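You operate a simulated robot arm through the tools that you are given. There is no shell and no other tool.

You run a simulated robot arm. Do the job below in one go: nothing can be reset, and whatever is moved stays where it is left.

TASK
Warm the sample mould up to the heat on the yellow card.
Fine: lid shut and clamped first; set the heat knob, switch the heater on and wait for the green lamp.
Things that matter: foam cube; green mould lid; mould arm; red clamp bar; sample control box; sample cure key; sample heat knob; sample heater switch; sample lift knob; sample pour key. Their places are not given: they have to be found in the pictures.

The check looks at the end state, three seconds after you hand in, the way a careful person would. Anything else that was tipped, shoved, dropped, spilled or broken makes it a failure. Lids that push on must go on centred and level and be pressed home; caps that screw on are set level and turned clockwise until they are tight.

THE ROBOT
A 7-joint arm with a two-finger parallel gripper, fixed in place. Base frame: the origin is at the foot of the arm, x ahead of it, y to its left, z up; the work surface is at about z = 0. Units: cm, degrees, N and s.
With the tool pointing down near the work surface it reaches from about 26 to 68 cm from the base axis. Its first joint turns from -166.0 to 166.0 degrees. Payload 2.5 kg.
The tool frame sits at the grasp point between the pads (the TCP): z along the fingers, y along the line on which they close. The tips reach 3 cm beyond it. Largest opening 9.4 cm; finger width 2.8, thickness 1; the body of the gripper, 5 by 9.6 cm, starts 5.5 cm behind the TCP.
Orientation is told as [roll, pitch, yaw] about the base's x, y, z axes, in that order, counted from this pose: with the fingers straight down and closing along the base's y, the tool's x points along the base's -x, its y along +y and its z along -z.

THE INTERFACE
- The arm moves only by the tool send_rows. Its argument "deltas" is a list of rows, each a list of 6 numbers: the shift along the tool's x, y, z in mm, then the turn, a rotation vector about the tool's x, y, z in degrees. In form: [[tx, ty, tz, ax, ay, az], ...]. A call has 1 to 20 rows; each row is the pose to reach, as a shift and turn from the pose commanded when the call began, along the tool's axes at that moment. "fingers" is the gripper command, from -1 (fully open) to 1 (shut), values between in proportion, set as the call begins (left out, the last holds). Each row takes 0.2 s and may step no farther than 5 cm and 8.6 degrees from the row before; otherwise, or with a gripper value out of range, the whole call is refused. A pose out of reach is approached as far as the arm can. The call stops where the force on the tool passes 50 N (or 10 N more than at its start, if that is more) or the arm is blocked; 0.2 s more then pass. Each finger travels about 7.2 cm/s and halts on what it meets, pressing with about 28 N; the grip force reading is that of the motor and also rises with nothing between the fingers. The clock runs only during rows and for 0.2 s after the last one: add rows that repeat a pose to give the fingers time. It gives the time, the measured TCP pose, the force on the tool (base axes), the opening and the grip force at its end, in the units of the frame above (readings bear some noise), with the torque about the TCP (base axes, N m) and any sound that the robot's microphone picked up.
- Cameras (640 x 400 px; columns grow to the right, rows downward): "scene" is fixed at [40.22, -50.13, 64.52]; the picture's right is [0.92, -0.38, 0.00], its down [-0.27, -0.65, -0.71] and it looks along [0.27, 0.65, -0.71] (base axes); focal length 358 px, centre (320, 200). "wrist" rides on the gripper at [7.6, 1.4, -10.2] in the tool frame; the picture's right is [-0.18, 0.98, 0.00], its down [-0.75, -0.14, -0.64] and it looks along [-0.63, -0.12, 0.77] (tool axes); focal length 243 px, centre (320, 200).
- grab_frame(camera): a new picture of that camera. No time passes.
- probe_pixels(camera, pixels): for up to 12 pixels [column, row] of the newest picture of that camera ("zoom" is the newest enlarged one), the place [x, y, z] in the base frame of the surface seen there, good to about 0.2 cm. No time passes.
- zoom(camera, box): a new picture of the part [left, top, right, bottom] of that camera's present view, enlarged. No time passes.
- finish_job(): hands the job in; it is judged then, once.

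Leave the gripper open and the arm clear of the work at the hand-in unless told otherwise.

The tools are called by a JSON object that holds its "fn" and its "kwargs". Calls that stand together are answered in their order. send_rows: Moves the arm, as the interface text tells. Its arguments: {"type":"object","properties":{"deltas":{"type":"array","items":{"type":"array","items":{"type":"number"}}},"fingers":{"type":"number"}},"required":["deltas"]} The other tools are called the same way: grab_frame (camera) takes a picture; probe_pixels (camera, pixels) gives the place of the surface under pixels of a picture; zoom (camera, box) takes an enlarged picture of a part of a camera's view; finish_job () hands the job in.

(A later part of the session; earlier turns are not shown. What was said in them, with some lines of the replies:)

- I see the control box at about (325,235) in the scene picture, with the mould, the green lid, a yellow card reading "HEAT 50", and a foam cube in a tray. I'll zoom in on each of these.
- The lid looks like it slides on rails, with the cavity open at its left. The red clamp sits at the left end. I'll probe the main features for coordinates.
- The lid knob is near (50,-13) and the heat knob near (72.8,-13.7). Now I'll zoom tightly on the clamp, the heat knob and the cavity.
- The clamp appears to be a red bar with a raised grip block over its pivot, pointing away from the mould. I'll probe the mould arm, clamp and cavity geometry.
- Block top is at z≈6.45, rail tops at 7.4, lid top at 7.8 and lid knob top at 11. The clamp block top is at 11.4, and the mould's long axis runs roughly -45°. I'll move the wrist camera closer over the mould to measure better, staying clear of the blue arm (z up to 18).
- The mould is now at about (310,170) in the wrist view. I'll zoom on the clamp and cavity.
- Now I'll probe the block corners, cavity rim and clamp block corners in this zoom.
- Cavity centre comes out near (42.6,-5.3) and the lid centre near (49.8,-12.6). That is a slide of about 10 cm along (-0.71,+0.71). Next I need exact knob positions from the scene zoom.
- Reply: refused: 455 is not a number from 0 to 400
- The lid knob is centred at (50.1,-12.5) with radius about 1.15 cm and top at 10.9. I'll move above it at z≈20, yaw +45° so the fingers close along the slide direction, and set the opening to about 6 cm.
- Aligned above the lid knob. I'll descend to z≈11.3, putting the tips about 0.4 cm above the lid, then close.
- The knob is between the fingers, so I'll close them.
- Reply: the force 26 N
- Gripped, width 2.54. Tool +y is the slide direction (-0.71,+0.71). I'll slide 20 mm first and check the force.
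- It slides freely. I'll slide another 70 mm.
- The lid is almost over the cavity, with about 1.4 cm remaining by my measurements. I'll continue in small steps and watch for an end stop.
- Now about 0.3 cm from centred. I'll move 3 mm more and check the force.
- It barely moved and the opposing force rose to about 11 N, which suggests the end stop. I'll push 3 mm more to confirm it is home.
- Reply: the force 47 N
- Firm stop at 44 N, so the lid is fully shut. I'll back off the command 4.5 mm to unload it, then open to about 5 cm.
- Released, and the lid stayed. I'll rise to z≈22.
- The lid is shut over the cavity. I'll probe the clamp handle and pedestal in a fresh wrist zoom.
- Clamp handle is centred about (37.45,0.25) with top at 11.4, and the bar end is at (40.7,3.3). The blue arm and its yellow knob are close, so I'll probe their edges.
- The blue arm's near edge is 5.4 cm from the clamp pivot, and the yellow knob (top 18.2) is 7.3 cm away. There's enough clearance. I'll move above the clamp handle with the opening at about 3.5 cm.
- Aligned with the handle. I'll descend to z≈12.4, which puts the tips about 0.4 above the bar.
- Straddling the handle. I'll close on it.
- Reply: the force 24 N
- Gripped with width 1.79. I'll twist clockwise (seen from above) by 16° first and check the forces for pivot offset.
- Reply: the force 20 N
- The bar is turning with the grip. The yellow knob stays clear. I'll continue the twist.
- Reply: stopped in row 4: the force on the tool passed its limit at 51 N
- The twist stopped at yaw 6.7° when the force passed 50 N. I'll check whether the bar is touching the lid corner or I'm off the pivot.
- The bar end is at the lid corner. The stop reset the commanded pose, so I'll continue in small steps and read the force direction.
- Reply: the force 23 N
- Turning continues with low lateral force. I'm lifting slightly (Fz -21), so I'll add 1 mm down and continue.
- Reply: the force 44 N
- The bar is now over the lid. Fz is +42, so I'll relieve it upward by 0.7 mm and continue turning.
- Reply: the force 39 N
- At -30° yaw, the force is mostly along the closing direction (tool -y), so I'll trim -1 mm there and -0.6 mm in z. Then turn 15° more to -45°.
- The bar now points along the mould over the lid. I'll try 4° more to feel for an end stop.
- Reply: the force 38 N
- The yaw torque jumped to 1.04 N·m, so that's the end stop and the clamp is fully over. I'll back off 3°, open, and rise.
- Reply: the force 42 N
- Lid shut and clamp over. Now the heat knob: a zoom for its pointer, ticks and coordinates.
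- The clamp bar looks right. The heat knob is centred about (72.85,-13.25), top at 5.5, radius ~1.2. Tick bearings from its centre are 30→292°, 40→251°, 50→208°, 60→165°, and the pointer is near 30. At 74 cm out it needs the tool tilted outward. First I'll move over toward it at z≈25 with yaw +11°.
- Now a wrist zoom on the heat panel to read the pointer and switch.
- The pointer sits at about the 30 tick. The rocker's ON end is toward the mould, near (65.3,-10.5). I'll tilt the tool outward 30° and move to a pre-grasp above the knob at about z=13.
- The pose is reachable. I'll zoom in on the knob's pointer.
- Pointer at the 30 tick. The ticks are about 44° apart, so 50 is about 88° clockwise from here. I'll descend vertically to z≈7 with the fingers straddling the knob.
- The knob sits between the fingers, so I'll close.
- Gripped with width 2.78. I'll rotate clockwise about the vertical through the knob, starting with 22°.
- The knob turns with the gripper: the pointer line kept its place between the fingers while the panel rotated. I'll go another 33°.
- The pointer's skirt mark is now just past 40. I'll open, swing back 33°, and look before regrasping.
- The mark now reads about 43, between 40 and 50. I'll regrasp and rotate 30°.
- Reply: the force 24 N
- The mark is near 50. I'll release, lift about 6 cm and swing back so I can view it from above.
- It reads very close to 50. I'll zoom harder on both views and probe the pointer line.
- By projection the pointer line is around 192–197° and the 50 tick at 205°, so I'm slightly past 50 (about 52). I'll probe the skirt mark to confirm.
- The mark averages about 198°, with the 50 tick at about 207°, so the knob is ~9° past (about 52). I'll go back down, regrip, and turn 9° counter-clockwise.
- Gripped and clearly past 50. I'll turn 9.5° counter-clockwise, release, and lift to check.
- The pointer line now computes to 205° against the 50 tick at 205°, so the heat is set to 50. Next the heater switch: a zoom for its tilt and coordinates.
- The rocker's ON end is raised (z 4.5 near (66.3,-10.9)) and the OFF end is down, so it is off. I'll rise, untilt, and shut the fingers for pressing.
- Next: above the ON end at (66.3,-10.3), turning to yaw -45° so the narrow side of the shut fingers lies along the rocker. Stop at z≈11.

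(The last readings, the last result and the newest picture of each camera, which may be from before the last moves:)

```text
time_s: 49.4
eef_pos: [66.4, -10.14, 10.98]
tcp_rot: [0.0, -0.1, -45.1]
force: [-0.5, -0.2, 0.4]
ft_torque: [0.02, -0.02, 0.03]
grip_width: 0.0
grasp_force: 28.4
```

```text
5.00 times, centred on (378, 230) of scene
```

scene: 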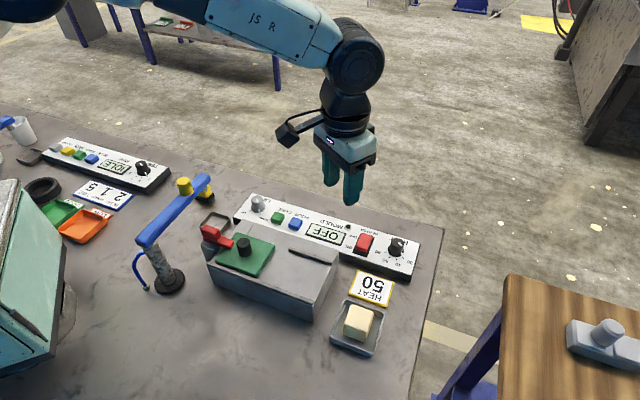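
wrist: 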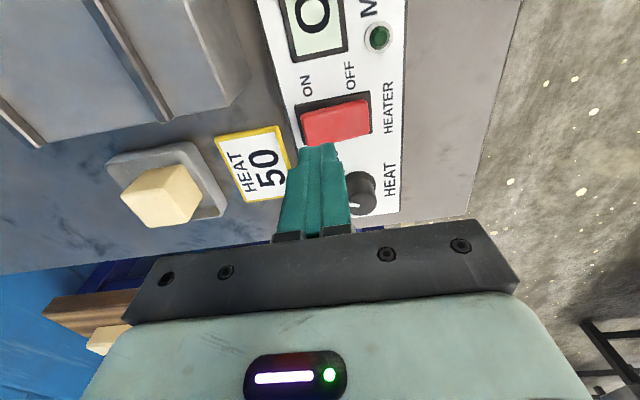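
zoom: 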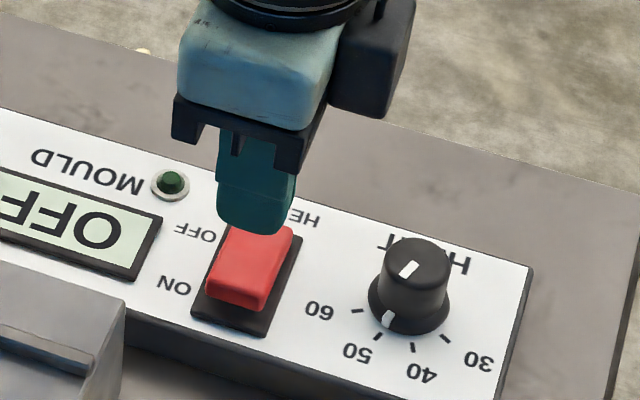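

Aligned over the ON half. I'll descend to press, TCP down to about 6.8.

{"fn": "send_rows", "kwargs": {"deltas": [[0, -3, 20, 0, 0, 0], [0, -3, 34, 0, 0, 0], [0, -3, 37, 0, 0, 0], [0, -3, 40, 0, 0, 0], [0, -3, 42, 0, 0, 0]]}}

{"fn": "zoom", "kwargs": {"camera": "scene", "box": [310, 190, 426, 280]}}

```text
time_s: 50.6
eef_pos: [66.08, -10.27, 6.94]
tcp_rot: [0.0, -0.1, -44.9]
force: [-23.0, -2.0, 26.6]
ft_torque: [0.14, 0.53, 0.12]
grip_width: 0.0
grasp_force: 27.6
```

```text
4.44 times, centred on (368, 235) of scene
```

zoom: 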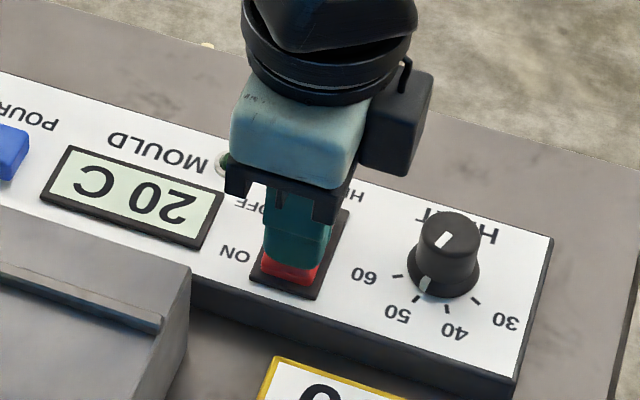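

The display now reads "20 C", so the heater is on. I'll lift clear and wait.

{"fn": "send_rows", "kwargs": {"deltas": [[0, 0, -10, 0, 0, 0], [0, 0, -40, 0, 0, 0], [0, 0, -80, 0, 0, 0], [0, 0, -120, 0, 0, 0], [0, 0, -160, 0, 0, 0], [40, 0, -180, 0, 0, 0], [80, 0, -190, 0, 0, 0], [120, 0, -190, 0, 0, 0], [120, 0, -190, 0, 0, 0]]}}

{"fn": "grab_frame", "kwargs": {"camera": "scene"}}

{"fn": "zoom", "kwargs": {"camera": "scene", "box": [300, 200, 428, 280]}}

```text
time_s: 52.6
eef_pos: [57.44, -1.68, 25.84]
tcp_rot: [0.1, -0.1, -45.0]
force: [-0.7, -0.4, -0.2]
ft_torque: [0.03, 0.0, -0.03]
grip_width: 0.0
grasp_force: 27.9
```

```text
taken
```

scene: 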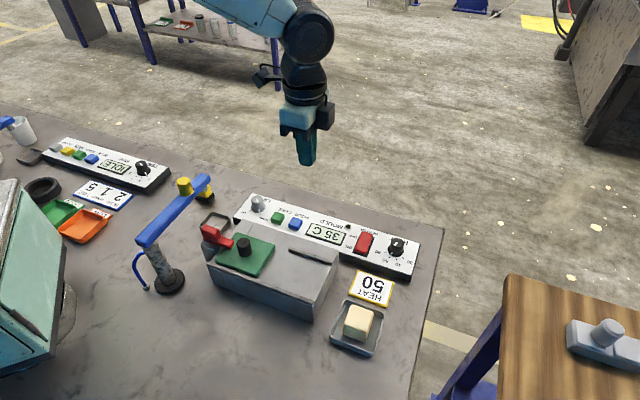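

```text
5.00 times, centred on (364, 240) of scene
```

zoom: 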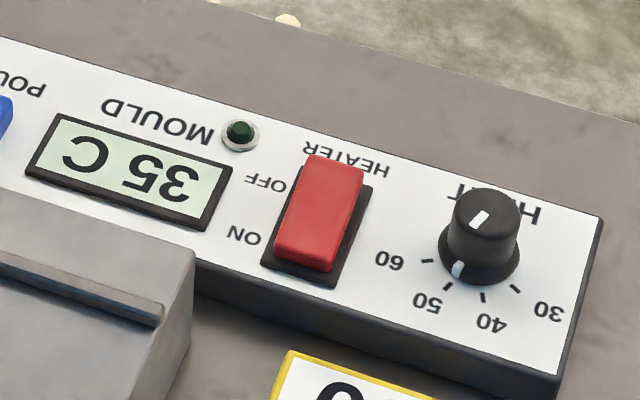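

The display is at 35 C and climbing, lamp still dark. I'll open the gripper and wait by repeating the pose.

{"fn": "send_rows", "kwargs": {"deltas": [[0, 0, 0, 0, 0, 0], [0, 0, 0, 0, 0, 0], [0, 0, 0, 0, 0, 0], [0, 0, 0, 0, 0, 0], [0, 0, 0, 0, 0, 0], [0, 0, 0, 0, 0, 0], [0, 0, 0, 0, 0, 0], [0, 0, 0, 0, 0, 0], [0, 0, 0, 0, 0, 0], [0, 0, 0, 0, 0, 0]], "fingers": -1}}

{"fn": "zoom", "kwargs": {"camera": "scene", "box": [300, 200, 428, 280]}}

```text
time_s: 54.8
eef_pos: [57.48, -1.83, 25.72]
tcp_rot: [0.1, -0.2, -45.1]
force: [-0.3, -0.6, -0.1]
ft_torque: [0.0, -0.03, -0.01]
grip_width: 9.43
grasp_force: 0.0
```

```text
5.00 times, centred on (364, 240) of scene
```

zoom: 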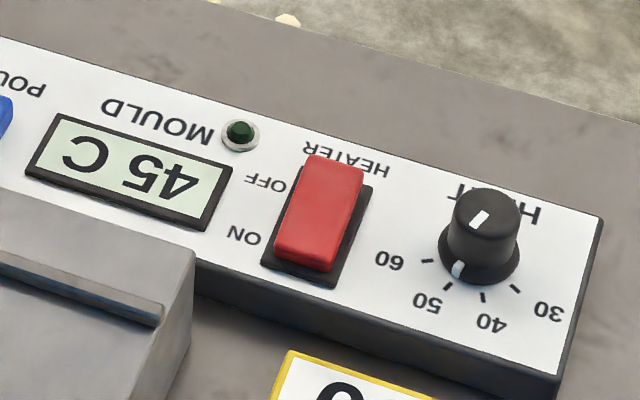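

45 C now. I'll keep waiting.

{"fn": "send_rows", "kwargs": {"deltas": [[0, 0, 0, 0, 0, 0], [0, 0, 0, 0, 0, 0], [0, 0, 0, 0, 0, 0], [0, 0, 0, 0, 0, 0], [0, 0, 0, 0, 0, 0], [0, 0, 0, 0, 0, 0], [0, 0, 0, 0, 0, 0], [0, 0, 0, 0, 0, 0], [0, 0, 0, 0, 0, 0], [0, 0, 0, 0, 0, 0], [0, 0, 0, 0, 0, 0], [0, 0, 0, 0, 0, 0], [0, 0, 0, 0, 0, 0], [0, 0, 0, 0, 0, 0], [0, 0, 0, 0, 0, 0]]}}

{"fn": "zoom", "kwargs": {"camera": "scene", "box": [300, 200, 428, 280]}}

```text
time_s: 58.0
eef_pos: [57.57, -1.68, 25.81]
tcp_rot: [0.0, -0.2, -45.0]
force: [-0.3, 0.1, -0.1]
ft_torque: [-0.01, 0.0, 0.0]
grip_width: 9.43
grasp_force: 0.1
```

```text
5.00 times, centred on (364, 240) of scene
```

zoom: 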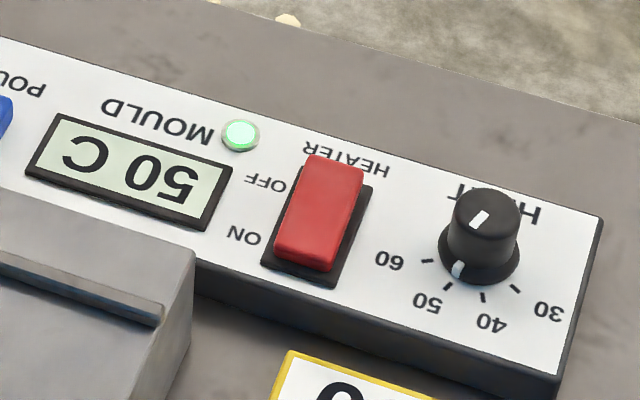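

The green lamp is lit at 50 C. I'll wait a few seconds more to check it holds, and look the whole scene over.

{"fn": "send_rows", "kwargs": {"deltas": [[0, 0, 0, 0, 0, 0], [0, 0, 0, 0, 0, 0], [0, 0, 0, 0, 0, 0], [0, 0, 0, 0, 0, 0], [0, 0, 0, 0, 0, 0], [0, 0, 0, 0, 0, 0], [0, 0, 0, 0, 0, 0], [0, 0, 0, 0, 0, 0], [0, 0, 0, 0, 0, 0], [0, 0, 0, 0, 0, 0], [0, 0, 0, 0, 0, 0], [0, 0, 0, 0, 0, 0], [0, 0, 0, 0, 0, 0], [0, 0, 0, 0, 0, 0], [0, 0, 0, 0, 0, 0]]}}

{"fn": "grab_frame", "kwargs": {"camera": "scene"}}

{"fn": "zoom", "kwargs": {"camera": "scene", "box": [190, 180, 430, 330]}}

```text
time_s: 61.2
eef_pos: [57.64, -1.78, 25.69]
tcp_rot: [0.2, -0.1, -45.0]
force: [0.0, -0.3, 0.9]
ft_torque: [0.0, 0.0, 0.01]
grip_width: 9.39
grasp_force: 0.0
```

```text
taken
```

scene: 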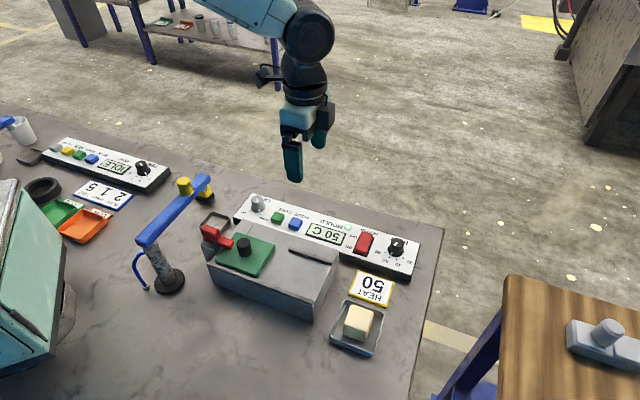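

```text
2.67 times, centred on (310, 255) of scene
```

zoom: 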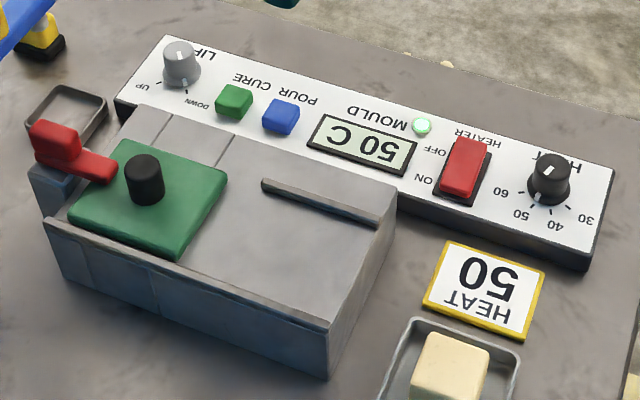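

The display holds at 50 C with the green lamp lit. The lid is shut, the clamp is over it, nothing else was disturbed, and the gripper is open and clear. Handing in.

{"fn": "finish_job", "kwargs": {}}

```text
The job is handed in.
```

The sample mould is at 50 C, matching the yellow card. The green lamp is lit, and the display held at 50 C over the last three seconds I watched.

- **Lid:** slid along its rails to the end stop, covering the cavity.
- **Clamp:** the red bar was turned about 90° until it hit its stop and now lies over the lid. The turn tripped the 50 N force limit once partway. I carried on in small steps, and nothing looked damaged.
- **Heat knob:** set to 50. The first turn went slightly past, to about 52, so I brought it back before switching the heater on.
- **Heater:** switched on at the ON end, and the display climbed from 20 C to 50 C.

In the final picture nothing else on the table had moved. I handed in with the gripper open and the arm raised clear of the work.
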